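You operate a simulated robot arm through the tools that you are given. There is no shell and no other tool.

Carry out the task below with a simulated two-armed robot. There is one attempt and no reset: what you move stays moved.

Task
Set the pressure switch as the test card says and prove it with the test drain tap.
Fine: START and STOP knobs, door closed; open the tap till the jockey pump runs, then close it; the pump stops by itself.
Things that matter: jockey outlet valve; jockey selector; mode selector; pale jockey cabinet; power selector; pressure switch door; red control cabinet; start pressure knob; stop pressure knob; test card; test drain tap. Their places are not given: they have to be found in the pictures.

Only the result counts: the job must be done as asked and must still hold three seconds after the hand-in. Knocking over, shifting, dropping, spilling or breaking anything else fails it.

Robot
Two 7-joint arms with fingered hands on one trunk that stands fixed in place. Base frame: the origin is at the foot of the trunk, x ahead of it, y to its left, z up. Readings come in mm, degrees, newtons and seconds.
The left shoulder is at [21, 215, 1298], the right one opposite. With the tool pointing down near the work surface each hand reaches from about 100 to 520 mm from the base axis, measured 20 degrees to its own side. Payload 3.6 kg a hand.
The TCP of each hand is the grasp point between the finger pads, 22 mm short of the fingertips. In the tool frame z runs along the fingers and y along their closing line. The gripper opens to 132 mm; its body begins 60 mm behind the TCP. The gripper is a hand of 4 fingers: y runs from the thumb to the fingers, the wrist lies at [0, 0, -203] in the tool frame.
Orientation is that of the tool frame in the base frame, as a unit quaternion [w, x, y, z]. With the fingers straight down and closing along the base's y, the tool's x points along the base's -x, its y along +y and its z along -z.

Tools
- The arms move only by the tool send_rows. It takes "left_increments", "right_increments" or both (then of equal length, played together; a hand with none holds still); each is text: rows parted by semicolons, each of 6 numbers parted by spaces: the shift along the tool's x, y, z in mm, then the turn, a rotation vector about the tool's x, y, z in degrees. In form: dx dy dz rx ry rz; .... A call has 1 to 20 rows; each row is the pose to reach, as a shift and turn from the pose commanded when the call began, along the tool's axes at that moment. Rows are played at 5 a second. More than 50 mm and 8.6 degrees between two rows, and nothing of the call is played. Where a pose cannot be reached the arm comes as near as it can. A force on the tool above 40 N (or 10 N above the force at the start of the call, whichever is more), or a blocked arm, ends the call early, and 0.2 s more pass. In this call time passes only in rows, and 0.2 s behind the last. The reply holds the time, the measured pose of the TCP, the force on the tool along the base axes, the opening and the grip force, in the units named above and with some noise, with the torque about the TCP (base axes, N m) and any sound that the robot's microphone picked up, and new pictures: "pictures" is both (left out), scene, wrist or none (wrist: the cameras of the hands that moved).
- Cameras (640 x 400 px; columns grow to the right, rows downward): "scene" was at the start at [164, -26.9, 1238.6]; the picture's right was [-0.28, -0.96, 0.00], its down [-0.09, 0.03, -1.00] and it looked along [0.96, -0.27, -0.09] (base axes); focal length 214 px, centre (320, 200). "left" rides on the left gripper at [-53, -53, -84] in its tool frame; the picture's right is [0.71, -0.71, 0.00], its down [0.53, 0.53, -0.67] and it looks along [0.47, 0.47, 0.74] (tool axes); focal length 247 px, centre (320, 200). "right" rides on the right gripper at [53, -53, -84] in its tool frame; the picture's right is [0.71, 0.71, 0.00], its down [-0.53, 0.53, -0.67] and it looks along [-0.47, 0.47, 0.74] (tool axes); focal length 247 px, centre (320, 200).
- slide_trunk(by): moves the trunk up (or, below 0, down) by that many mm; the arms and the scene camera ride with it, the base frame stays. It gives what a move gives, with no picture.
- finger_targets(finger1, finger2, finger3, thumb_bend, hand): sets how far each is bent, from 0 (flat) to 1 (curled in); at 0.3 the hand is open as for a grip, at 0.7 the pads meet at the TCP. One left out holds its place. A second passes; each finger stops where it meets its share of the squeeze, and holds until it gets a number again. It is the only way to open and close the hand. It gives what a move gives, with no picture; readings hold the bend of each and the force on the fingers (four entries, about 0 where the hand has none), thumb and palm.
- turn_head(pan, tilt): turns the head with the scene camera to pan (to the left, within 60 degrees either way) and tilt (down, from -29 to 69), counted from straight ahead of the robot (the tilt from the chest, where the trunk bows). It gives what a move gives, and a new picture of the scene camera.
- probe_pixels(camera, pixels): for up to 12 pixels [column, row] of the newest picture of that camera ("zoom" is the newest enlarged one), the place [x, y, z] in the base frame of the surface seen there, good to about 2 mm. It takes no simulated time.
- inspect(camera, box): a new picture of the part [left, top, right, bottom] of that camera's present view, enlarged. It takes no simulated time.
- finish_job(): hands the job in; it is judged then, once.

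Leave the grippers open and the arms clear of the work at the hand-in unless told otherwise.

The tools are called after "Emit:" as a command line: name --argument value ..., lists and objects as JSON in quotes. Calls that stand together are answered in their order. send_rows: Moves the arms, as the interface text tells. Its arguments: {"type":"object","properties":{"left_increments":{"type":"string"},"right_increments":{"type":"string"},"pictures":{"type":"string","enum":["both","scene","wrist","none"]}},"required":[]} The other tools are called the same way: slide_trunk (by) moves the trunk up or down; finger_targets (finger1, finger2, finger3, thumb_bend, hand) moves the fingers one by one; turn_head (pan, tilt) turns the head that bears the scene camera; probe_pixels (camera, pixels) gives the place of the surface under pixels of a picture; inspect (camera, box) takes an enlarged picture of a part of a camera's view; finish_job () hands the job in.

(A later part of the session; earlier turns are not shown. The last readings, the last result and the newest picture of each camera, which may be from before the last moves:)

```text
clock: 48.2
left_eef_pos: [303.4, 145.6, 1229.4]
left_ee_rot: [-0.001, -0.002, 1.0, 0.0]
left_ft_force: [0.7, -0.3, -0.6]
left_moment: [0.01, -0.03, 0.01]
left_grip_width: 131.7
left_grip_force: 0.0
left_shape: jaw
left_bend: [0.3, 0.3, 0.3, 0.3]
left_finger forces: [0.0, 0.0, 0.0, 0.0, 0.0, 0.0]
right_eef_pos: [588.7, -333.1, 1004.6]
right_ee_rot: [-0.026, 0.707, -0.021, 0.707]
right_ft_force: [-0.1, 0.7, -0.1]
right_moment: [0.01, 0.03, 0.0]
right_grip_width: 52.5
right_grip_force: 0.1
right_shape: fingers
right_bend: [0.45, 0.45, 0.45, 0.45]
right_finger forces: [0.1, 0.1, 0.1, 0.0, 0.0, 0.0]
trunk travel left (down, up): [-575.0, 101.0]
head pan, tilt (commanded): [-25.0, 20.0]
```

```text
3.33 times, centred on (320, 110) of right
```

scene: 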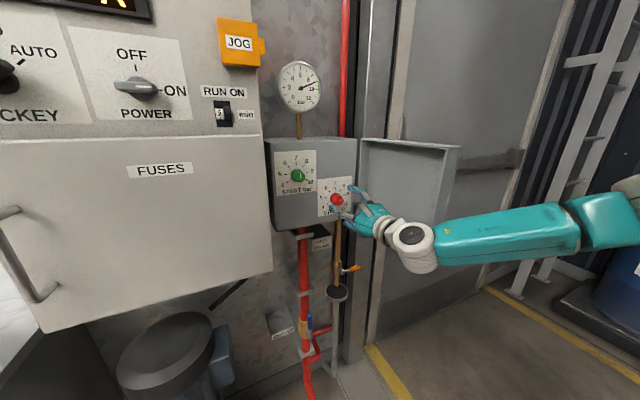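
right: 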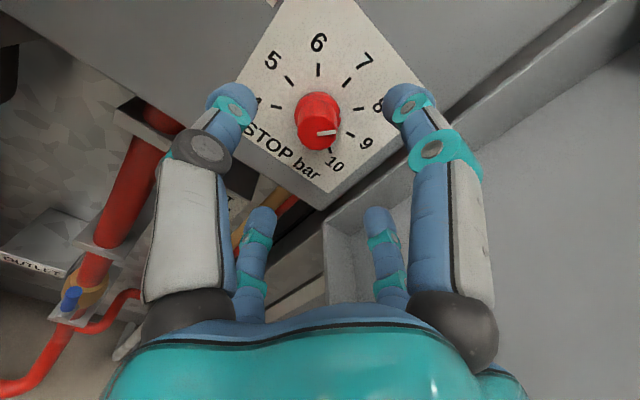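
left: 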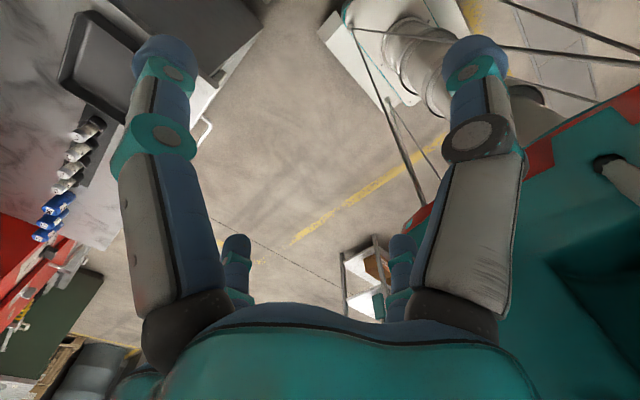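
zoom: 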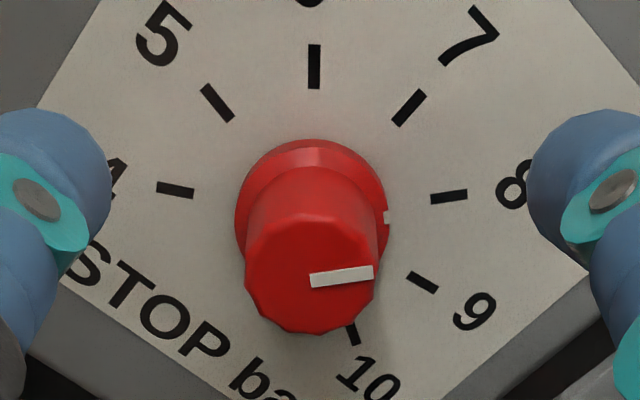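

STOP points exactly at 8 (line parallel to the 8 tick). I advance 57 mm and close the fingers on it.

Emit:
send_rows --right_increments "0 0 20 0 0 0; 0 0 38 0 0 0; 0 0 50 0 0 0; 0 0 57 0 0 0" --pictures "wrist"

Emit:
finger_targets --hand "right" --finger1 0.7 --finger2 0.7 --finger3 0.7 --thumb_bend 0.7

Emit:
inspect --camera "right" --box '[200, 60, 450, 260]'

```text
clock: 49.2
left_eef_pos: [303.8, 146.9, 1229.6]
left_ee_rot: [-0.001, -0.002, 1.0, 0.0]
left_ft_force: [0.2, 0.2, 0.7]
left_moment: [0.01, -0.03, 0.01]
left_grip_width: 131.8
left_grip_force: 0.1
left_shape: jaw
left_bend: [0.3, 0.3, 0.3, 0.3]
left_finger forces: [0.1, 0.1, 0.0, 0.0, 0.1, 0.0]
right_eef_pos: [645.0, -332.3, 1006.3]
right_ee_rot: [-0.026, 0.707, -0.022, 0.707]
right_ft_force: [0.0, -1.5, 0.3]
right_moment: [-0.01, 0.0, -0.06]
right_grip_width: 52.7
right_grip_force: 0.1
right_shape: fingers
right_bend: [0.45, 0.45, 0.45, 0.45]
right_finger forces: [0.1, 0.1, 0.0, 0.0, 0.0, 0.0]
trunk travel left (down, up): [-575.0, 101.0]
head pan, tilt (commanded): [-25.0, 20.0]
```

right: 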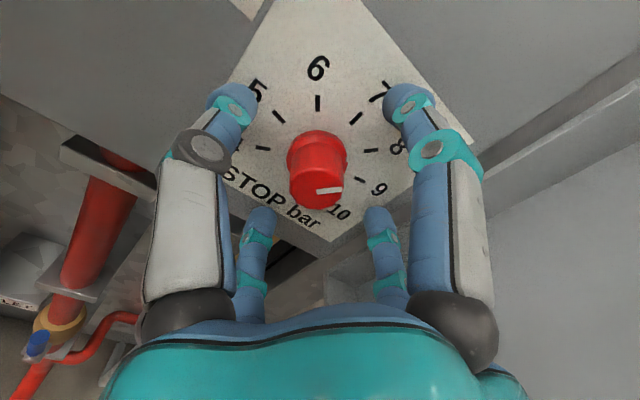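

```text
clock: 50.2
left_eef_pos: [303.5, 146.0, 1229.7]
left_ee_rot: [-0.001, -0.001, 1.0, 0.0]
left_ft_force: [0.3, -0.4, 0.1]
left_moment: [-0.02, 0.01, -0.02]
left_grip_width: 131.9
left_grip_force: 0.0
left_shape: jaw
left_bend: [0.3, 0.3, 0.3, 0.3]
left_finger forces: [0.1, 0.0, 0.0, 0.0, 0.1, 0.0]
right_eef_pos: [645.3, -331.9, 1006.0]
right_ee_rot: [-0.026, 0.707, -0.022, 0.707]
right_ft_force: [0.1, 2.7, -0.3]
right_moment: [-0.03, -0.04, 0.09]
right_grip_width: 11.9
right_grip_force: 12.6
right_shape: fingers
right_bend: [0.63, 0.63, 0.62, 0.63]
right_finger forces: [5.3, 4.9, 5.2, 0.0, 9.2, 0.1]
trunk travel left (down, up): [-575.0, 101.0]
head pan, tilt (commanded): [-25.0, 20.0]
```

```text
2.00 times, centred on (325, 160) of right
```

zoom: 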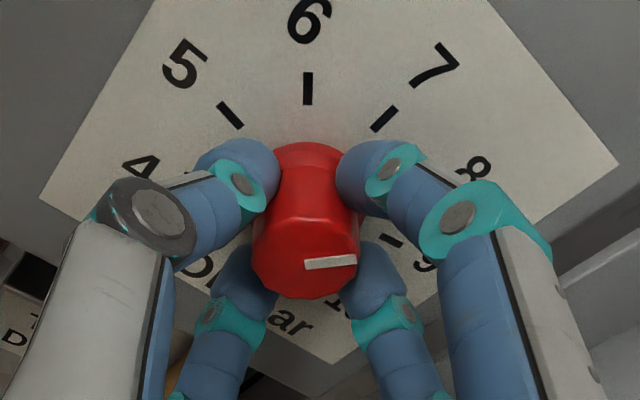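

STOP knob held. I turn it +80° clockwise.

Emit:
send_rows --right_increments "0 0 0 0 0 8; 0 0 0 0 0 16; 0 0 0 0 0 24; 0 0 0 0 0 32; 0 0 0 0 0 40; 0 0 0 0 0 48; 0 0 0 0 0 56; 0 0 0 0 0 64; 0 0 0 0 0 72; 0 0 0 0 0 80" --pictures "wrist"

Emit:
inspect --camera "right" --box '[200, 60, 450, 260]'

```text
clock: 52.4
left_eef_pos: [304.1, 145.4, 1229.8]
left_ee_rot: [-0.001, -0.001, 1.0, -0.001]
left_ft_force: [0.4, 0.0, 0.7]
left_moment: [0.01, 0.0, -0.02]
left_grip_width: 131.7
left_grip_force: 0.0
left_shape: jaw
left_bend: [0.3, 0.3, 0.3, 0.3]
left_finger forces: [0.0, 0.1, 0.0, 0.0, 0.0, 0.0]
right_eef_pos: [644.8, -330.1, 1004.9]
right_ee_rot: [-0.475, 0.528, -0.472, 0.523]
right_ft_force: [-5.3, 6.3, -6.6]
right_moment: [0.02, 0.14, 0.12]
right_grip_width: 10.6
right_grip_force: 13.9
right_shape: fingers
right_bend: [0.63, 0.63, 0.62, 0.63]
right_finger forces: [5.3, 7.2, 7.1, 0.1, 8.1, 0.0]
trunk travel left (down, up): [-575.0, 101.0]
head pan, tilt (commanded): [-25.0, 20.0]
```

right: 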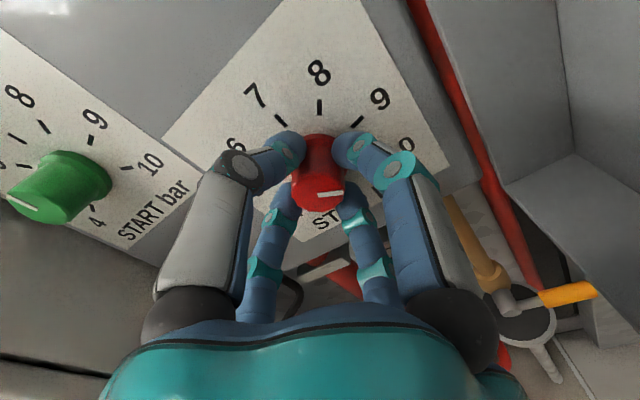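

```text
2.00 times, centred on (325, 160) of right
```

zoom: 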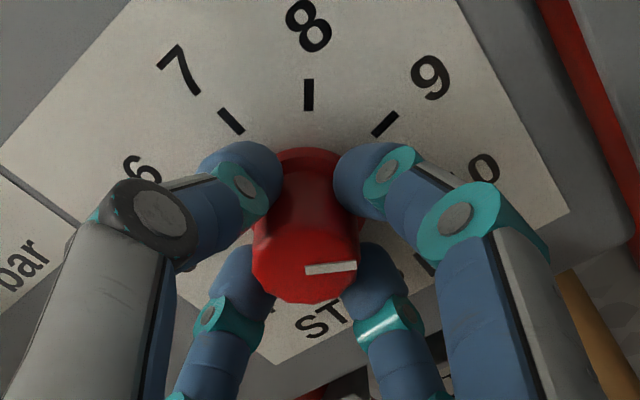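

It now points to 10. I open the fingers, back off and verify.

Emit:
finger_targets --hand "right" --finger1 0.45 --finger2 0.45 --finger3 0.45 --thumb_bend 0.45

Emit:
send_rows --right_increments "0 0 -15 0 0 0; 0 0 -35 0 0 0; 0 0 -57 0 0 0; 0 0 -90 0 0 0; 0 0 -120 0 0 0"

Emit:
inspect --camera "right" --box '[220, 0, 420, 130]'

Emit:
inspect --camera "scene" --box '[265, 140, 365, 225]'

```text
clock: 53.4
left_eef_pos: [304.5, 147.5, 1230.1]
left_ee_rot: [-0.001, -0.002, 1.0, 0.0]
left_ft_force: [0.2, -0.2, -0.7]
left_moment: [-0.03, 0.02, 0.0]
left_grip_width: 132.0
left_grip_force: 0.1
left_shape: jaw
left_bend: [0.3, 0.3, 0.3, 0.3]
left_finger forces: [0.0, 0.0, 0.0, 0.1, 0.1, 0.0]
right_eef_pos: [645.4, -332.6, 1007.1]
right_ee_rot: [-0.475, 0.527, -0.471, 0.524]
right_ft_force: [-0.7, 0.5, 0.3]
right_moment: [-0.01, -0.01, -0.02]
right_grip_width: 52.4
right_grip_force: 0.0
right_shape: fingers
right_bend: [0.45, 0.45, 0.45, 0.45]
right_finger forces: [0.0, 0.0, 0.1, 0.1, 0.0, 0.0]
trunk travel left (down, up): [-575.0, 101.0]
head pan, tilt (commanded): [-25.0, 20.0]
```

```text
clock: 54.6
left_eef_pos: [302.3, 145.1, 1230.7]
left_ee_rot: [0.0, -0.001, 1.0, 0.0]
left_ft_force: [-0.4, 0.0, -0.5]
left_moment: [0.0, 0.0, 0.01]
left_grip_width: 131.9
left_grip_force: 0.1
left_shape: jaw
left_bend: [0.3, 0.3, 0.3, 0.3]
left_finger forces: [0.0, 0.1, 0.0, 0.0, 0.0, 0.0]
right_eef_pos: [526.0, -333.5, 1007.4]
right_ee_rot: [-0.474, 0.527, -0.471, 0.525]
right_ft_force: [0.3, 0.2, 0.8]
right_moment: [0.0, 0.0, 0.02]
right_grip_width: 52.0
right_grip_force: 0.0
right_shape: fingers
right_bend: [0.45, 0.45, 0.45, 0.45]
right_finger forces: [0.1, 0.1, 0.0, 0.0, 0.1, 0.1]
trunk travel left (down, up): [-575.0, 101.0]
head pan, tilt (commanded): [-25.0, 20.0]
```

scene: 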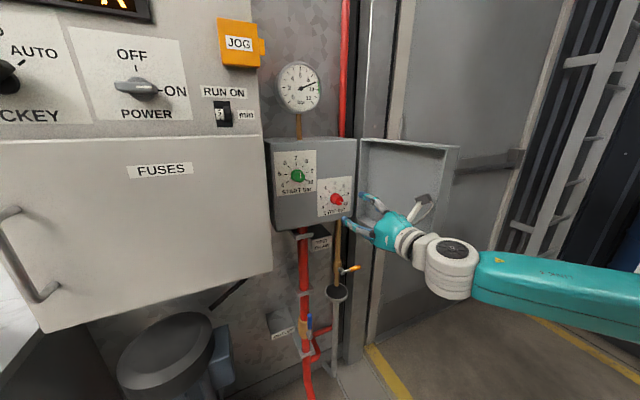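
right: 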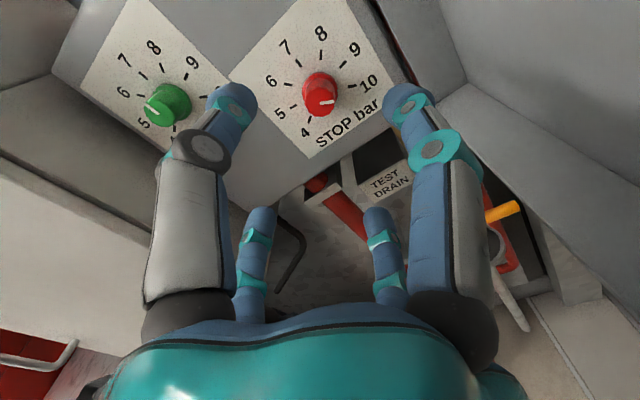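

```text
3.08 times, centred on (320, 65) of right
```

zoom: 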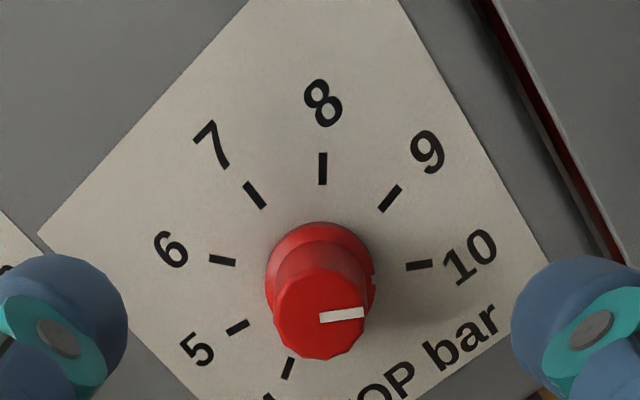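

```text
4.71 times, centred on (315, 182) of scene
```

zoom: 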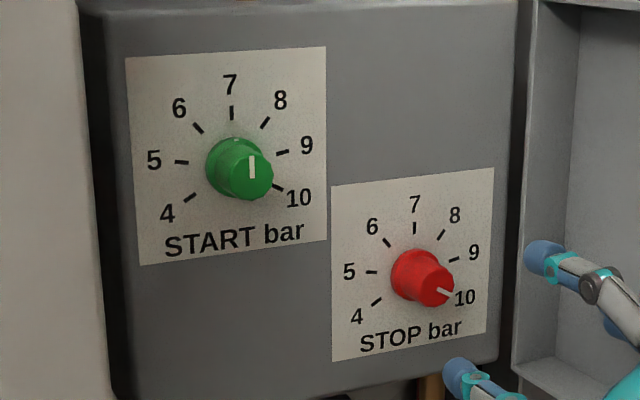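

STOP reads 10 and START reads 7. Next is closing the door from outside: I close the hand to a fist and lift it above the door.

Emit:
finger_targets --hand "right" --finger1 0.7 --finger2 0.7 --finger3 0.7 --thumb_bend 0.7

Emit:
send_rows --right_increments "4 -38 -10 0 0 1; 8 -77 -15 0 0 2; 12 -116 -20 0 0 3; 16 -155 -20 0 0 4; 20 -194 -20 0 0 5; 24 -233 -20 0 0 6; 28.7 -272 -20 0 0 6" --pictures "scene"

```text
clock: 55.6
left_eef_pos: [303.3, 146.8, 1228.6]
left_ee_rot: [0.0, -0.002, 1.0, 0.0]
left_ft_force: [1.4, -0.8, 0.4]
left_moment: [0.04, 0.01, 0.04]
left_grip_width: 131.8
left_grip_force: 0.0
left_shape: jaw
left_bend: [0.3, 0.3, 0.3, 0.3]
left_finger forces: [0.0, 0.0, 0.1, 0.1, 0.0, 0.1]
right_eef_pos: [525.9, -332.8, 1006.6]
right_ee_rot: [-0.473, 0.527, -0.471, 0.525]
right_ft_force: [0.1, -0.1, 0.1]
right_moment: [0.01, 0.01, 0.02]
right_grip_width: 0.1
right_grip_force: 0.1
right_shape: fingers
right_bend: [0.69, 0.69, 0.69, 0.69]
right_finger forces: [0.0, 0.0, 0.1, 0.0, 0.0, 0.1]
trunk travel left (down, up): [-575.0, 101.0]
head pan, tilt (commanded): [-25.0, 20.0]
```

```text
clock: 57.2
left_eef_pos: [303.9, 146.2, 1230.3]
left_ee_rot: [0.0, -0.002, 1.0, -0.001]
left_ft_force: [0.4, -0.2, -1.1]
left_moment: [0.03, -0.03, 0.0]
left_grip_width: 131.7
left_grip_force: 0.2
left_shape: jaw
left_bend: [0.3, 0.3, 0.3, 0.3]
left_finger forces: [0.0, 0.0, 0.0, 0.0, 0.1, 0.0]
right_eef_pos: [505.3, -332.4, 1277.9]
right_ee_rot: [-0.5, 0.502, -0.498, 0.499]
right_ft_force: [-0.2, 0.6, 0.0]
right_moment: [-0.06, 0.01, 0.03]
right_grip_width: 0.0
right_grip_force: 0.0
right_shape: fingers
right_bend: [0.69, 0.69, 0.69, 0.69]
right_finger forces: [0.1, 0.0, 0.1, 0.0, 0.1, 0.0]
trunk travel left (down, up): [-575.0, 101.0]
head pan, tilt (commanded): [-25.0, 20.0]
```

scene: 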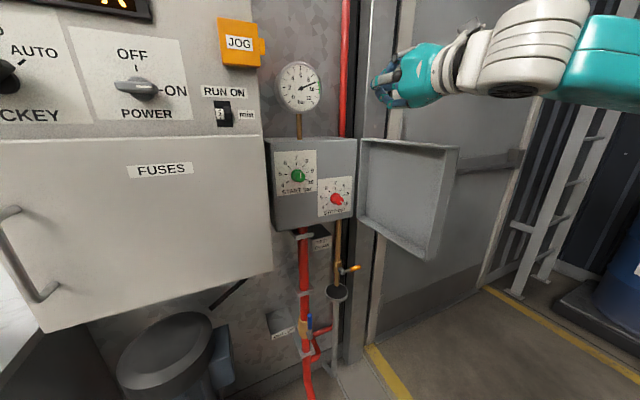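

Now above the door. I carry the fist over to its outside with yaw 60° and lower to z≈1150, facing the outer face near the hinge half.

Emit:
send_rows --right_increments "20 0 -10 0 -7.5 0; 40 0 -20 0 -15 0; 60 0 -25 0 -22.5 0; 80 0 -30 0 -30 0; 101 0 -30 0 -37.5 0; 122 0 -25 0 -45 0; 143 0 -15 0 -52.5 0; 165 0 -5 0 -60 0; 165 32 -1 0 -60 0; 165 64 -1 0 -60 0; 165 96 -1 0 -60 0; 165 128 -1 0 -60 0"

```text
clock: 59.8
left_eef_pos: [303.1, 146.3, 1230.5]
left_ee_rot: [-0.001, -0.002, 1.0, 0.0]
left_ft_force: [-0.4, -0.5, -0.6]
left_moment: [0.0, -0.01, 0.01]
left_grip_width: 132.1
left_grip_force: 0.0
left_shape: jaw
left_bend: [0.3, 0.3, 0.3, 0.3]
left_finger forces: [0.0, 0.0, 0.0, 0.0, 0.0, 0.1]
right_eef_pos: [504.0, -497.8, 1150.0]
right_ee_rot: [-0.683, 0.684, -0.181, 0.181]
right_ft_force: [0.0, -0.4, 0.0]
right_moment: [0.04, -0.02, -0.03]
right_grip_width: 0.0
right_grip_force: 0.0
right_shape: fingers
right_bend: [0.69, 0.69, 0.69, 0.69]
right_finger forces: [0.0, 0.0, 0.0, 0.0, 0.1, 0.1]
trunk travel left (down, up): [-575.0, 101.0]
head pan, tilt (commanded): [-25.0, 20.0]
```

scene: 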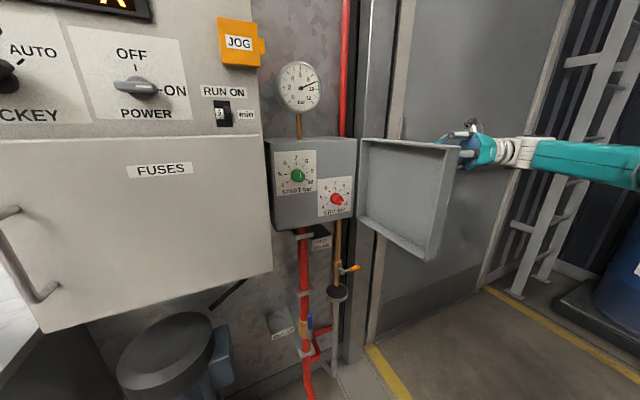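
right: 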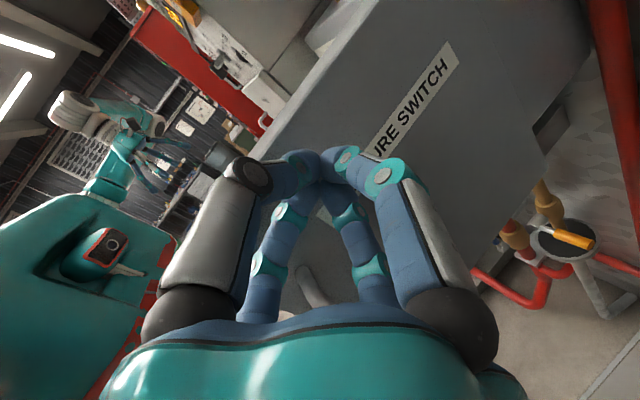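

The fist is outside the door. I push the door shut along its arc.

Emit:
send_rows --right_increments "-6 0 15 0 0 0; -13 0 31 0 0 0; -27 0 48 0 0 0; -40 0 65.5 0 0 0; -50 0 90 0 2.5 0; -60 0 115 0 5 0; -62 0 142 0 10 0; -63.5 0 169 0 15 0; -57 0 195 0 21.5 0; -50.5 0 220 0 28 0; -38 0 239 0 33 0; -25 0 258 0 38 0; -19 0 263 0 38 0"

```text
clock: 62.6
left_eef_pos: [299.6, 145.1, 1230.1]
left_ee_rot: [0.001, -0.002, 1.0, 0.0]
left_ft_force: [1.0, -0.4, -0.4]
left_moment: [0.01, 0.02, 0.0]
left_grip_width: 131.7
left_grip_force: 0.0
left_shape: jaw
left_bend: [0.3, 0.3, 0.3, 0.3]
left_finger forces: [0.1, 0.0, 0.0, 0.0, 0.0, 0.1]
right_eef_pos: [616.9, -260.7, 1150.6]
right_ee_rot: [-0.586, 0.589, -0.394, 0.394]
right_ft_force: [-20.7, -4.4, -0.6]
right_moment: [0.02, 0.06, 0.02]
right_grip_width: 0.1
right_grip_force: 13.9
right_shape: fingers
right_bend: [0.71, 0.69, 0.69, 0.7]
right_finger forces: [9.3, 10.0, 0.0, 0.0, 9.2, 0.1]
trunk travel left (down, up): [-575.0, 101.0]
head pan, tilt (commanded): [-25.0, 20.0]
```

scene: 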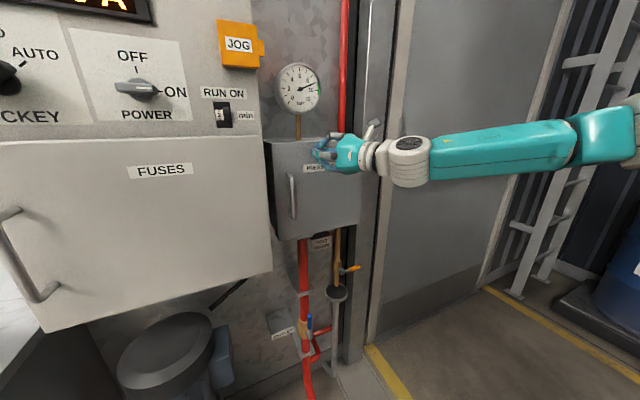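
right: 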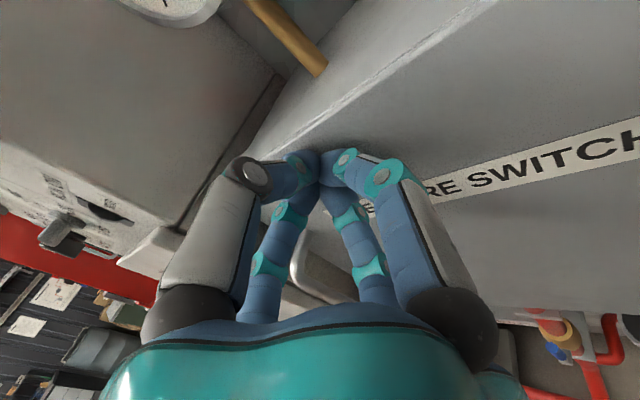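

The door is closed and presses back with ~20 N. I retreat 80 mm and verify the door front position.

Emit:
send_rows --right_increments "0 0 -20 0 0 0; 0 0 -50 0 0 0; 0 0 -80 0 0 0; 20 0 -110 0 0 0; 50 0 -140 0 0 0"

Emit:
probe_pixels --camera "scene" --pixels '[[277, 160], [310, 215], [350, 190], [293, 195], [280, 225], [352, 267], [338, 270], [336, 292], [310, 324], [345, 268]]'

Emit:
inspect --camera "scene" --box '[265, 55, 365, 140]'

```text
clock: 63.8
left_eef_pos: [302.3, 145.5, 1229.6]
left_ee_rot: [0.0, 0.0, 1.0, 0.0]
left_ft_force: [-1.1, 0.1, -0.5]
left_moment: [0.0, -0.01, 0.01]
left_grip_width: 131.8
left_grip_force: 0.1
left_shape: jaw
left_bend: [0.3, 0.3, 0.3, 0.3]
left_finger forces: [0.0, 0.0, 0.1, 0.1, 0.1, 0.0]
right_eef_pos: [506.7, -359.8, 1151.8]
right_ee_rot: [-0.587, 0.587, -0.393, 0.394]
right_ft_force: [0.6, 0.1, 0.2]
right_moment: [-0.02, 0.01, 0.02]
right_grip_width: 0.2
right_grip_force: 0.1
right_shape: fingers
right_bend: [0.69, 0.69, 0.69, 0.69]
right_finger forces: [0.0, 0.0, 0.0, 0.0, 0.1, 0.0]
trunk travel left (down, up): [-575.0, 101.0]
head pan, tilt (commanded): [-25.0, 20.0]
```

scene: 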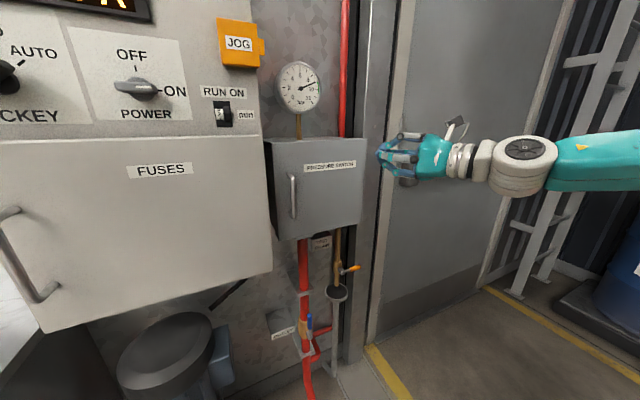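
right: 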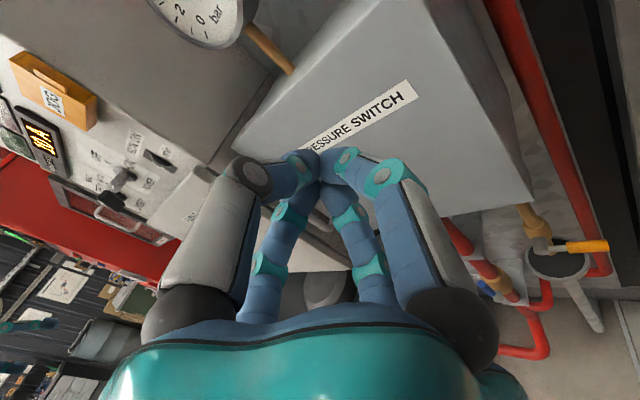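

```text
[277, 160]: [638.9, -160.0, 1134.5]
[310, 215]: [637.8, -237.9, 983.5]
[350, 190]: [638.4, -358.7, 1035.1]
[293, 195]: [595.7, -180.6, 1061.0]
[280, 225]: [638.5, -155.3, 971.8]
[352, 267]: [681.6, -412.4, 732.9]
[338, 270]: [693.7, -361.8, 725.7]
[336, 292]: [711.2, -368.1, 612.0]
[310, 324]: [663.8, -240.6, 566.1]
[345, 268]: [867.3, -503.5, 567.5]
```

```text
4.71 times, centred on (315, 98) of scene
```

zoom: 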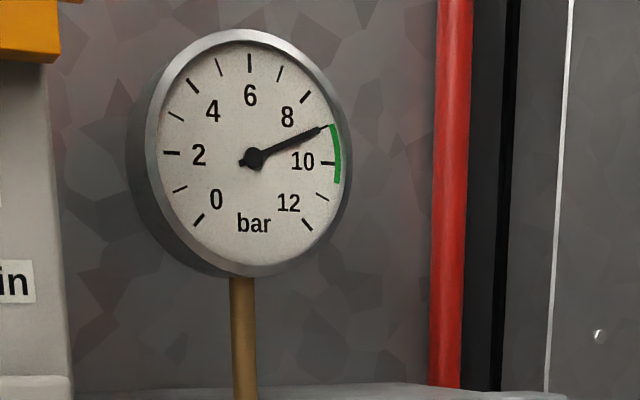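

Door front is at x≈638.5 all over: closed. Gauge still 9 bar. Before lowering the trunk for the tap, I check what is below the left hand.

Emit:
turn_head --pan 35 --tilt 45

```text
clock: 65.1
left_eef_pos: [303.0, 146.1, 1230.1]
left_ee_rot: [0.0, -0.001, 1.0, 0.001]
left_ft_force: [0.2, 0.3, 0.4]
left_moment: [0.02, 0.01, 0.0]
left_grip_width: 131.9
left_grip_force: 0.0
left_shape: jaw
left_bend: [0.3, 0.3, 0.3, 0.3]
left_finger forces: [0.1, 0.0, 0.0, 0.0, 0.0, 0.0]
right_eef_pos: [508.5, -359.1, 1151.3]
right_ee_rot: [-0.587, 0.588, -0.393, 0.394]
right_ft_force: [0.8, 0.0, -0.4]
right_moment: [0.03, 0.0, 0.01]
right_grip_width: 0.0
right_grip_force: 0.0
right_shape: fingers
right_bend: [0.69, 0.69, 0.69, 0.69]
right_finger forces: [0.0, 0.1, 0.0, 0.0, 0.1, 0.0]
trunk travel left (down, up): [-575.0, 101.0]
head pan, tilt (commanded): [35.0, 45.0]
```

scene: 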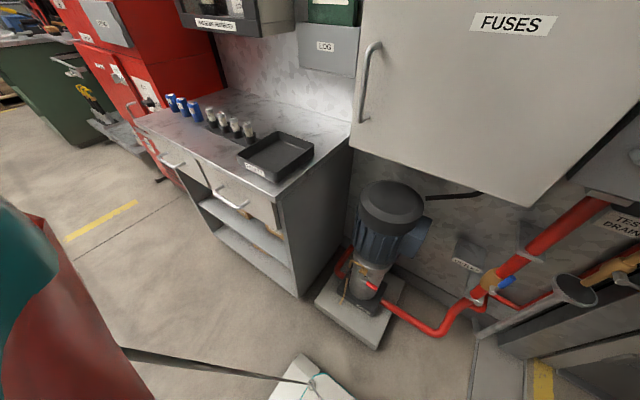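

I probe the desk's near corner and heights.

Emit:
probe_pixels --camera "scene" --pixels '[[275, 193], [345, 140], [140, 120], [240, 205], [375, 190], [370, 45], [530, 190], [310, 375], [280, 145], [300, 370]]'

```text
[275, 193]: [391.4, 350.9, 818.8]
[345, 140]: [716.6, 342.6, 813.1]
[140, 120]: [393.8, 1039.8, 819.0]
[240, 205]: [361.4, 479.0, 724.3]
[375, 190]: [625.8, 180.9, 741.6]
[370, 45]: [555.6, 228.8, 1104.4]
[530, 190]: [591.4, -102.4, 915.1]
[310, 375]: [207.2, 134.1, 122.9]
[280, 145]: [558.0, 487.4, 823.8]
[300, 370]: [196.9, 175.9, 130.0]
```

Nothing lies under the left hand at that depth (desk starts at y≥343). I lower the trunk 350 mm so the right arm and camera come level with the tap.

Emit:
slide_trunk --by -350

Emit:
turn_head --pan -32 --tilt 10

```text
clock: 68.5
left_eef_pos: [304.2, 146.3, 880.5]
left_ee_rot: [0.0, -0.001, 1.0, 0.0]
left_ft_force: [0.1, 0.9, -0.2]
left_moment: [0.02, 0.0, 0.02]
left_grip_width: 131.9
left_grip_force: 0.2
left_shape: jaw
left_bend: [0.3, 0.3, 0.3, 0.3]
left_finger forces: [0.0, 0.0, 0.1, 0.0, 0.1, 0.1]
right_eef_pos: [508.0, -358.4, 800.2]
right_ee_rot: [-0.587, 0.588, -0.393, 0.395]
right_ft_force: [0.4, 0.3, 0.1]
right_moment: [0.03, -0.02, -0.03]
right_grip_width: 0.0
right_grip_force: 0.0
right_shape: fingers
right_bend: [0.69, 0.69, 0.69, 0.69]
right_finger forces: [0.0, 0.1, 0.0, 0.1, 0.0, 0.0]
trunk travel left (down, up): [-225.0, 451.0]
head pan, tilt (commanded): [35.0, 45.0]
```

```text
clock: 69.9
left_eef_pos: [304.7, 146.4, 878.7]
left_ee_rot: [-0.001, -0.001, 1.0, 0.0]
left_ft_force: [0.2, -0.3, -0.4]
left_moment: [-0.03, -0.01, -0.02]
left_grip_width: 132.0
left_grip_force: 0.1
left_shape: jaw
left_bend: [0.3, 0.3, 0.3, 0.3]
left_finger forces: [0.1, 0.1, 0.1, 0.0, 0.0, 0.1]
right_eef_pos: [510.0, -359.9, 800.5]
right_ee_rot: [-0.587, 0.588, -0.394, 0.394]
right_ft_force: [-0.4, -0.6, -0.4]
right_moment: [0.0, 0.0, 0.04]
right_grip_width: 0.0
right_grip_force: 0.1
right_shape: fingers
right_bend: [0.69, 0.69, 0.69, 0.69]
right_finger forces: [0.1, 0.0, 0.1, 0.0, 0.0, 0.0]
trunk travel left (down, up): [-225.0, 451.0]
head pan, tilt (commanded): [-32.0, 10.0]
```

scene: 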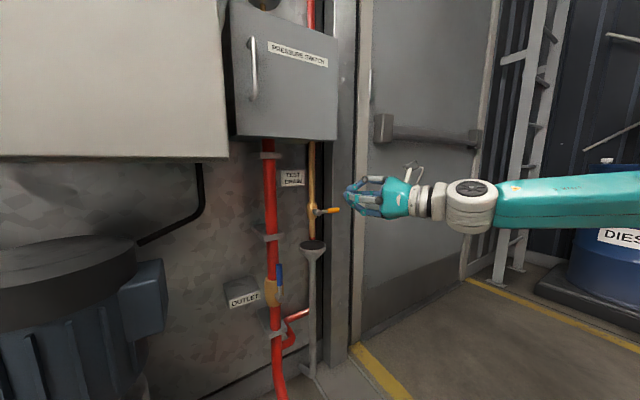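

Tap is in view at (318,211). I enlarge it and probe the lever.

Emit:
inspect --camera "scene" --box '[285, 165, 365, 265]'

Emit:
probe_pixels --camera "zoom" --pixels '[[250, 170], [265, 180], [290, 185], [310, 183], [340, 178], [365, 176], [240, 190], [240, 300], [330, 170], [330, 190]]'

```text
4.00 times, centred on (325, 215) of scene
```

zoom: 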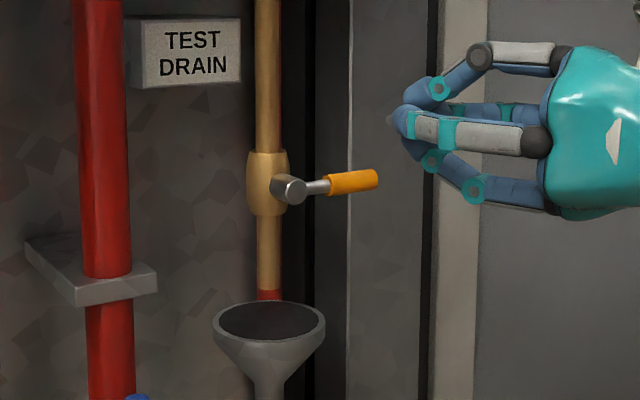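

```text
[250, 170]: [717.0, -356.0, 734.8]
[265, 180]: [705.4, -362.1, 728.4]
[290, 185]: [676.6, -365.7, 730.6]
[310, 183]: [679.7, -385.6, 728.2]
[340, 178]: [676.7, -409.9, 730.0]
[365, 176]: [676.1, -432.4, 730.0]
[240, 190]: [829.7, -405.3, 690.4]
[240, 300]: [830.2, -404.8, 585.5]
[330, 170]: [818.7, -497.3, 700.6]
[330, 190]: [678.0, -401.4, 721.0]
```

The lever's orange grip is centred near (682,-420,729), pivot at y≈-366. I curl finger1/finger3 out of the way, open thumb/finger2, and move to a pre-grasp at x≈590.

Emit:
finger_targets --hand "right" --finger1 1.0 --finger2 0.4 --finger3 1.0 --thumb_bend 0.4

Emit:
send_rows --right_increments "17 14 10 0 4.5 0; 34 28 20 0 9 0; 51 43 30 0 13.5 0; 69 57 40 0 18 0; 86 71.5 51 0 22.4 0"

```text
clock: 70.9
left_eef_pos: [303.8, 146.6, 879.5]
left_ee_rot: [-0.001, -0.002, 1.0, 0.0]
left_ft_force: [-0.6, -0.2, 0.4]
left_moment: [0.01, -0.04, -0.02]
left_grip_width: 131.7
left_grip_force: 0.1
left_shape: jaw
left_bend: [0.3, 0.3, 0.3, 0.3]
left_finger forces: [0.0, 0.0, 0.1, 0.1, 0.1, 0.0]
right_eef_pos: [508.3, -359.5, 800.6]
right_ee_rot: [-0.587, 0.588, -0.393, 0.394]
right_ft_force: [0.9, 0.8, -0.6]
right_moment: [-0.01, -0.03, -0.02]
right_grip_width: 43.8
right_grip_force: 0.0
right_shape: fingers
right_bend: [0.86, 0.4, 0.86, 0.4]
right_finger forces: [0.0, 0.0, 0.1, 0.0, 0.0, 0.0]
trunk travel left (down, up): [-225.0, 451.0]
head pan, tilt (commanded): [-32.0, 10.0]
```

```text
clock: 72.1
left_eef_pos: [303.7, 147.2, 880.4]
left_ee_rot: [-0.001, -0.002, 1.0, 0.0]
left_ft_force: [0.1, 0.7, -0.1]
left_moment: [0.01, -0.02, -0.01]
left_grip_width: 131.7
left_grip_force: 0.1
left_shape: jaw
left_bend: [0.3, 0.3, 0.3, 0.3]
left_finger forces: [0.1, 0.0, 0.1, 0.0, 0.1, 0.0]
right_eef_pos: [589.1, -420.1, 727.0]
right_ee_rot: [-0.499, 0.5, -0.5, 0.501]
right_ft_force: [-0.6, -0.1, -0.3]
right_moment: [-0.04, 0.04, -0.02]
right_grip_width: 47.0
right_grip_force: 0.1
right_shape: fingers
right_bend: [0.97, 0.4, 0.97, 0.4]
right_finger forces: [0.1, 0.2, 0.1, 0.0, 0.0, 0.0]
trunk travel left (down, up): [-225.0, 451.0]
head pan, tilt (commanded): [-32.0, 10.0]
```

scene: 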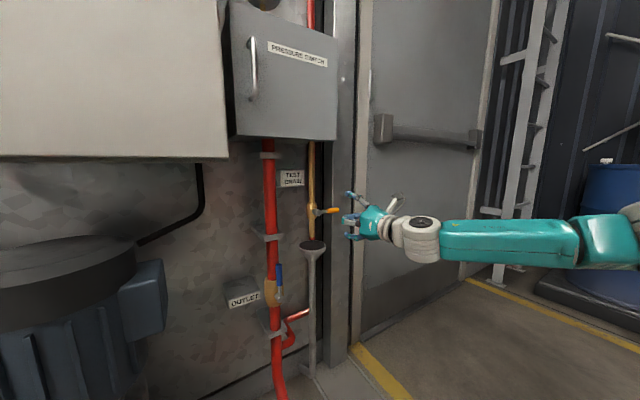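
right: 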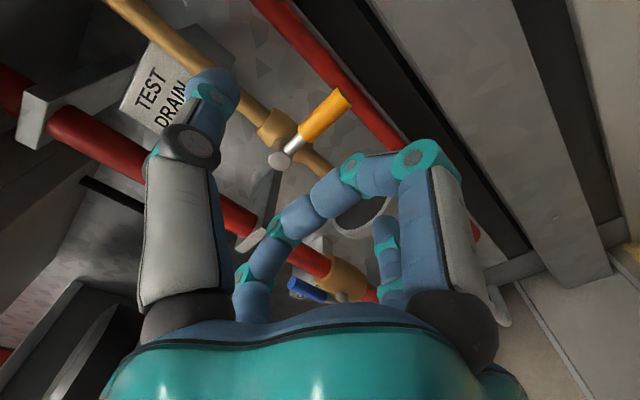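

Fingers 1 and 3 meet in the middle; I straighten finger1 (free space on the right) and keep only finger3 curled.

Emit:
finger_targets --hand "right" --finger1 0.15 --finger3 1.0

Emit:
inspect --camera "right" --box '[0, 0, 640, 400]'

Emit:
probe_pixels --camera "zoom" --pixels '[[280, 160], [297, 142], [315, 125], [330, 108], [342, 95], [325, 100], [338, 115], [210, 90], [270, 240], [300, 215]]'

```text
clock: 73.1
left_eef_pos: [303.3, 146.1, 880.0]
left_ee_rot: [-0.001, -0.001, 1.0, 0.0]
left_ft_force: [-0.7, 0.6, -0.9]
left_moment: [-0.03, -0.01, 0.03]
left_grip_width: 131.9
left_grip_force: 0.0
left_shape: jaw
left_bend: [0.3, 0.3, 0.3, 0.3]
left_finger forces: [0.1, 0.0, 0.0, 0.0, 0.0, 0.0]
right_eef_pos: [586.9, -419.1, 728.3]
right_ee_rot: [-0.499, 0.501, -0.499, 0.501]
right_ft_force: [0.1, -0.1, 0.0]
right_moment: [-0.01, 0.01, 0.02]
right_grip_width: 90.2
right_grip_force: 0.1
right_shape: fingers
right_bend: [0.15, 0.4, 1.0, 0.4]
right_finger forces: [0.0, 0.0, 0.0, 0.0, 0.1, 0.0]
trunk travel left (down, up): [-225.0, 451.0]
head pan, tilt (commanded): [-32.0, 10.0]
```

```text
1.00 times, centred on (320, 200) of right (not enlarged: the box is as wide or as high as the picture)
```

zoom: 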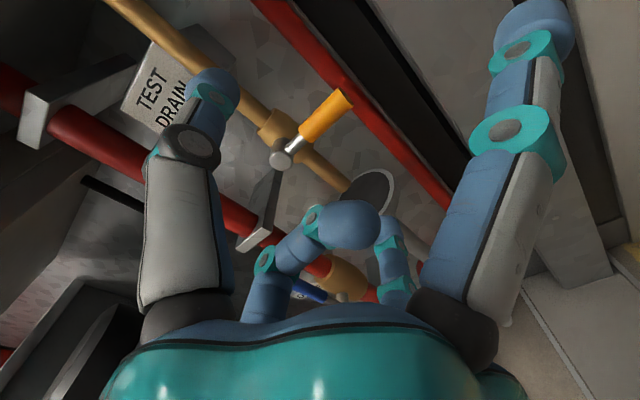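

```text
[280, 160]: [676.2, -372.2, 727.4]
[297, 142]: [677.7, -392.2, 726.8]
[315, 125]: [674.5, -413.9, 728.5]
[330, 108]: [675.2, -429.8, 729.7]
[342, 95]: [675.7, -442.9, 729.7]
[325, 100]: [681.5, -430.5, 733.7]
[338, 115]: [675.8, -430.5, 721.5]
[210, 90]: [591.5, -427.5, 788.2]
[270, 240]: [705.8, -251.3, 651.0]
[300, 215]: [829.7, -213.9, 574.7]
```

I probe where the curled finger3's tip sits relative to the TCP.

Emit:
probe_pixels --camera "zoom" --pixels '[[350, 210], [345, 230], [325, 215], [370, 220], [312, 225], [280, 255], [390, 235], [205, 80], [200, 140]]'

```text
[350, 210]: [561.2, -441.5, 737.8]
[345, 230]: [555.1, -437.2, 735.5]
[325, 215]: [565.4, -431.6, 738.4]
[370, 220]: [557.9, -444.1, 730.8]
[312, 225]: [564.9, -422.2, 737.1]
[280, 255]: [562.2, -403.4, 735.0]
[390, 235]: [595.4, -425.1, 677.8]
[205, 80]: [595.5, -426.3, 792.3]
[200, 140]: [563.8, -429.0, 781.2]
```

Finger3 stays about 12 mm behind the grasp point, fine. I turn the head up so gauge, PUMP ON lamp and tap are all in view, then advance to the lever.

Emit:
turn_head --pan -18 --tilt -12

Emit:
send_rows --right_increments "0 0 25 0 0 0; 0 0 50 0 0 0; 0 0 70 0 0 0; 0 0 82 0 0 0; 0 0 89 0 0 0" --pictures "wrist"

```text
clock: 73.9
left_eef_pos: [302.8, 144.7, 879.5]
left_ee_rot: [-0.001, -0.002, 1.0, 0.0]
left_ft_force: [0.6, 0.8, 0.4]
left_moment: [-0.01, 0.0, 0.01]
left_grip_width: 131.5
left_grip_force: 0.0
left_shape: jaw
left_bend: [0.3, 0.3, 0.3, 0.3]
left_finger forces: [0.1, 0.0, 0.0, 0.0, 0.0, 0.1]
right_eef_pos: [587.8, -420.6, 729.7]
right_ee_rot: [-0.5, 0.499, -0.5, 0.501]
right_ft_force: [-0.5, -0.2, -0.2]
right_moment: [0.03, 0.02, -0.01]
right_grip_width: 89.7
right_grip_force: 0.1
right_shape: fingers
right_bend: [0.15, 0.4, 1.0, 0.4]
right_finger forces: [0.0, 0.0, 0.0, 0.0, 0.1, 0.1]
trunk travel left (down, up): [-225.0, 451.0]
head pan, tilt (commanded): [-18.0, -12.0]
```

scene: 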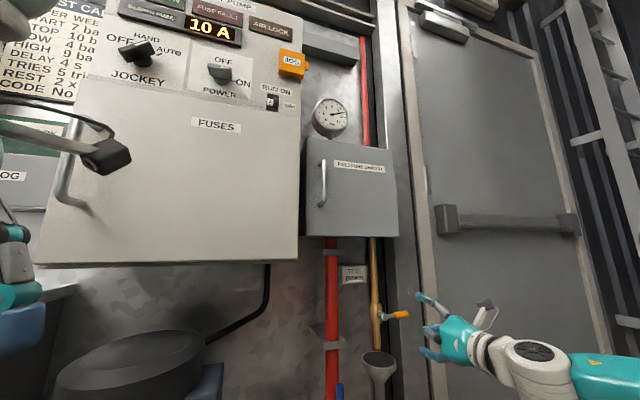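

```text
clock: 75.1
left_eef_pos: [303.2, 146.8, 879.4]
left_ee_rot: [-0.001, -0.001, 1.0, 0.001]
left_ft_force: [-1.3, 0.0, -0.4]
left_moment: [0.0, -0.03, 0.04]
left_grip_width: 131.8
left_grip_force: 0.0
left_shape: jaw
left_bend: [0.3, 0.3, 0.3, 0.3]
left_finger forces: [0.0, 0.1, 0.0, 0.0, 0.1, 0.0]
right_eef_pos: [678.8, -420.6, 729.3]
right_ee_rot: [-0.499, 0.5, -0.499, 0.501]
right_ft_force: [0.2, -0.1, 0.5]
right_moment: [0.0, 0.01, 0.01]
right_grip_width: 90.2
right_grip_force: 0.1
right_shape: fingers
right_bend: [0.15, 0.4, 1.0, 0.4]
right_finger forces: [0.0, 0.0, 0.0, 0.0, 0.0, 0.0]
trunk travel left (down, up): [-225.0, 451.0]
head pan, tilt (commanded): [-18.0, -12.0]
```

right: 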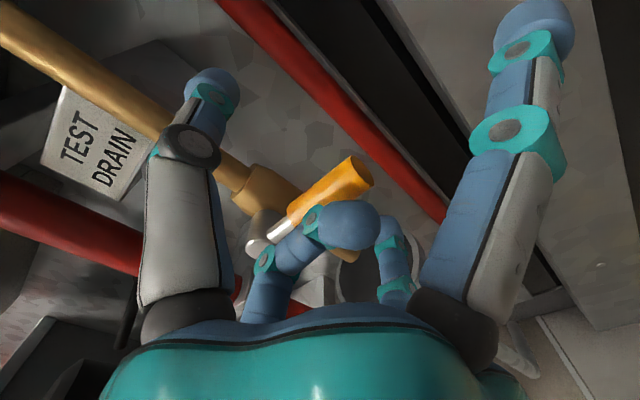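

Lever lies between thumb and finger2. I tilt the head a bit more to see the PUMP ON lamp and close thumb and finger2 on the grip.

Emit:
turn_head --pan -15 --tilt -20

Emit:
finger_targets --hand "right" --finger2 0.72 --thumb_bend 0.72

Emit:
inspect --camera "right" --box '[150, 60, 500, 310]'

```text
clock: 75.8
left_eef_pos: [303.5, 146.1, 879.9]
left_ee_rot: [0.0, -0.001, 1.0, 0.0]
left_ft_force: [0.3, -0.2, -0.3]
left_moment: [-0.02, -0.02, 0.04]
left_grip_width: 132.0
left_grip_force: 0.2
left_shape: jaw
left_bend: [0.3, 0.3, 0.3, 0.3]
left_finger forces: [0.0, 0.0, 0.0, 0.1, 0.1, 0.0]
right_eef_pos: [676.2, -420.3, 730.1]
right_ee_rot: [-0.499, 0.5, -0.5, 0.501]
right_ft_force: [0.7, 0.7, 0.1]
right_moment: [-0.01, 0.03, -0.01]
right_grip_width: 89.9
right_grip_force: 0.0
right_shape: fingers
right_bend: [0.15, 0.4, 1.0, 0.4]
right_finger forces: [0.1, 0.0, 0.0, 0.0, 0.0, 0.0]
trunk travel left (down, up): [-225.0, 451.0]
head pan, tilt (commanded): [-15.0, -20.0]
```

scene: 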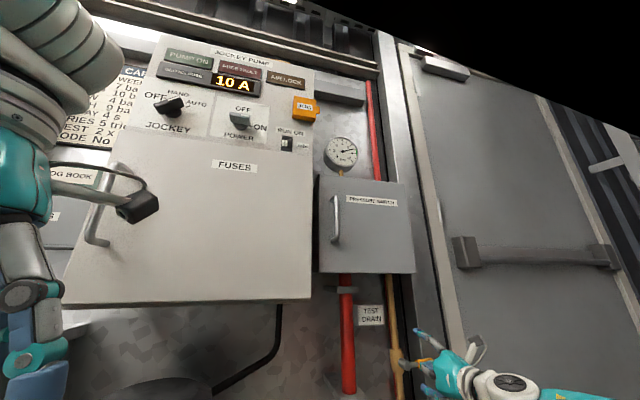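

```text
clock: 76.8
left_eef_pos: [303.5, 146.1, 879.5]
left_ee_rot: [-0.001, -0.001, 1.0, 0.001]
left_ft_force: [0.1, 0.4, -1.3]
left_moment: [0.0, 0.01, -0.02]
left_grip_width: 132.0
left_grip_force: 0.1
left_shape: jaw
left_bend: [0.3, 0.3, 0.3, 0.3]
left_finger forces: [0.0, 0.0, 0.0, 0.0, 0.0, 0.0]
right_eef_pos: [677.3, -420.2, 729.9]
right_ee_rot: [-0.499, 0.5, -0.5, 0.501]
right_ft_force: [3.3, -0.1, -0.6]
right_moment: [0.02, 0.0, 0.0]
right_grip_width: 72.9
right_grip_force: 3.3
right_shape: fingers
right_bend: [0.15, 0.67, 1.0, 0.71]
right_finger forces: [0.0, 4.1, 0.0, 0.0, 2.2, 0.0]
trunk travel left (down, up): [-225.0, 451.0]
head pan, tilt (commanded): [-15.0, -20.0]
```

```text
1.60 times, centred on (325, 185) of right
```

zoom: 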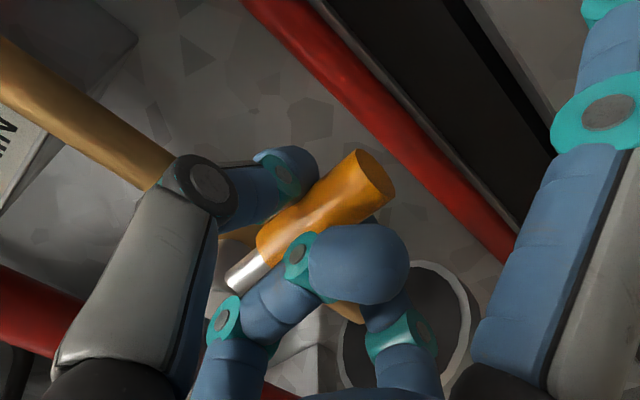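

Lever is held. The scene view shows PUMP ON lamp, gauge and tap. I test turning the lever upward by about 10°.

Emit:
send_rows --right_increments "-0.1 -3.8 0 0 0 -4; -0.5 -7.5 0 0 0 -8; -0.9 -10.3 0 0 0 -11"

```text
clock: 77.6
left_eef_pos: [303.4, 146.0, 880.7]
left_ee_rot: [-0.001, -0.002, 1.0, 0.001]
left_ft_force: [-0.1, 0.6, -0.1]
left_moment: [-0.05, 0.01, -0.01]
left_grip_width: 131.9
left_grip_force: 0.0
left_shape: jaw
left_bend: [0.3, 0.3, 0.3, 0.3]
left_finger forces: [0.0, 0.0, 0.1, 0.1, 0.0, 0.0]
right_eef_pos: [678.0, -418.9, 738.9]
right_ee_rot: [-0.449, 0.546, -0.45, 0.547]
right_ft_force: [3.5, 1.3, -0.8]
right_moment: [-0.02, -0.01, 0.0]
right_grip_width: 73.1
right_grip_force: 2.9
right_shape: fingers
right_bend: [0.15, 0.67, 1.0, 0.71]
right_finger forces: [0.0, 3.6, 0.1, 0.1, 2.3, 0.0]
trunk travel left (down, up): [-225.0, 451.0]
head pan, tilt (commanded): [-15.0, -20.0]
```

scene: 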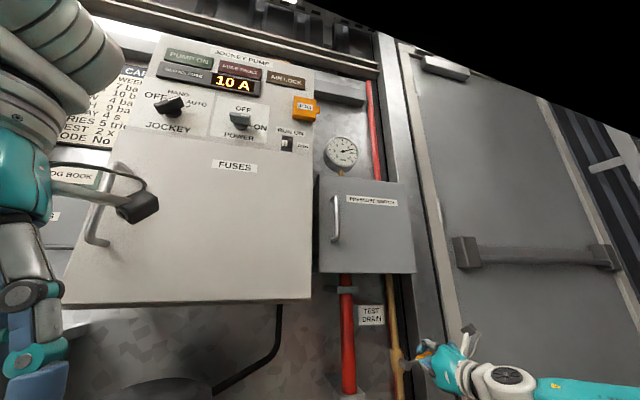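
right: 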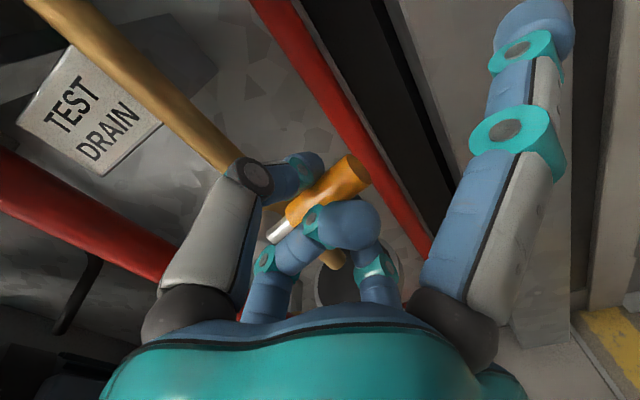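

The lever moves freely upward. I check the gauge and lamp.

Emit:
inspect --camera "scene" --box '[150, 30, 380, 180]'

Emit:
inspect --camera "scene" --box '[310, 125, 370, 180]'

Emit:
inspect --camera "scene" --box '[370, 320, 490, 400]'

```text
2.67 times, centred on (265, 105) of scene
```

zoom: 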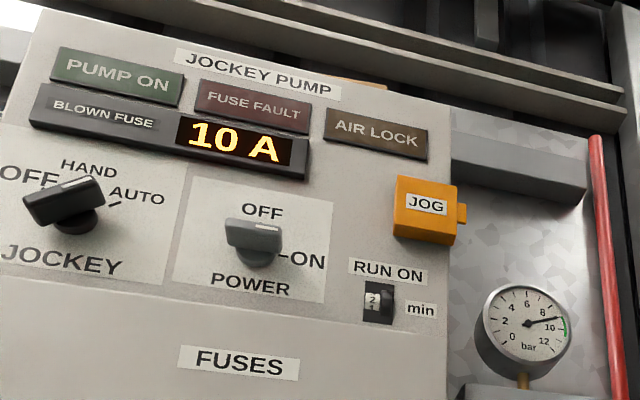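

```text
7.27 times, centred on (340, 152) of scene
```

zoom: 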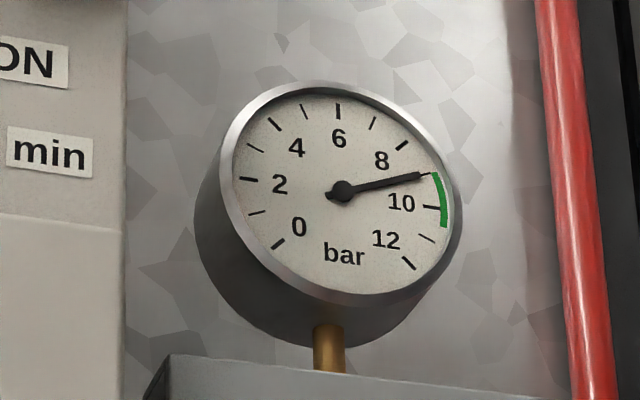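

```text
5.00 times, centred on (430, 360) of scene
```

zoom: 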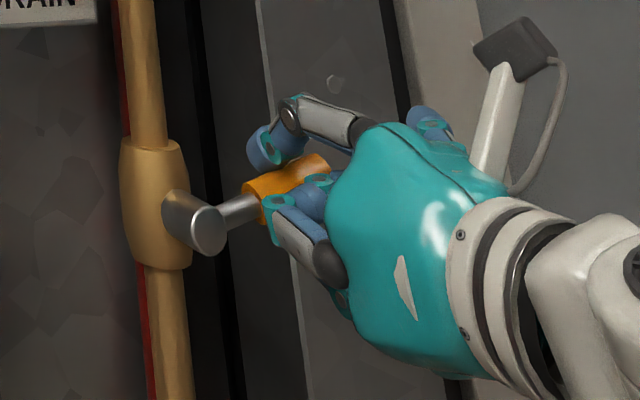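

Lever visibly tilted, gauge still 9 bar. I open further to about 31°.

Emit:
send_rows --right_increments "-0.4 -6.6 0 0 0 -7; -1.6 -13 0 0 0 -14; -3.3 -18.5 0 0 0 -20" --pictures "scene"

Emit:
inspect --camera "scene" --box '[150, 30, 380, 180]'

```text
clock: 78.4
left_eef_pos: [304.2, 146.5, 878.6]
left_ee_rot: [-0.001, -0.002, 1.0, 0.0]
left_ft_force: [0.9, -0.4, 0.0]
left_moment: [-0.05, -0.01, -0.01]
left_grip_width: 132.0
left_grip_force: 0.1
left_shape: jaw
left_bend: [0.3, 0.3, 0.3, 0.3]
left_finger forces: [0.0, 0.0, 0.1, 0.0, 0.0, 0.1]
right_eef_pos: [677.8, -411.5, 757.4]
right_ee_rot: [-0.346, 0.617, -0.348, 0.616]
right_ft_force: [3.3, 3.3, -2.7]
right_moment: [0.0, 0.01, 0.06]
right_grip_width: 73.0
right_grip_force: 3.0
right_shape: fingers
right_bend: [0.15, 0.67, 1.0, 0.71]
right_finger forces: [0.1, 3.5, 0.0, 0.0, 2.5, 0.1]
trunk travel left (down, up): [-225.0, 451.0]
head pan, tilt (commanded): [-15.0, -20.0]
```

scene: 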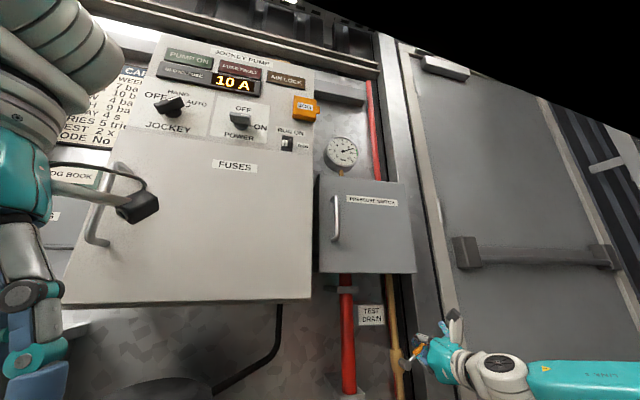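

```text
2.67 times, centred on (265, 105) of scene
```

zoom: 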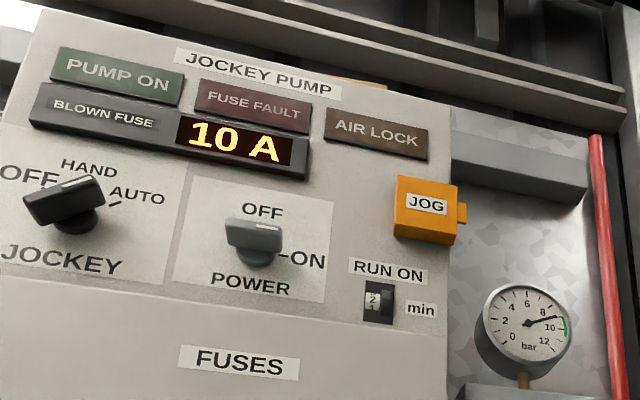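

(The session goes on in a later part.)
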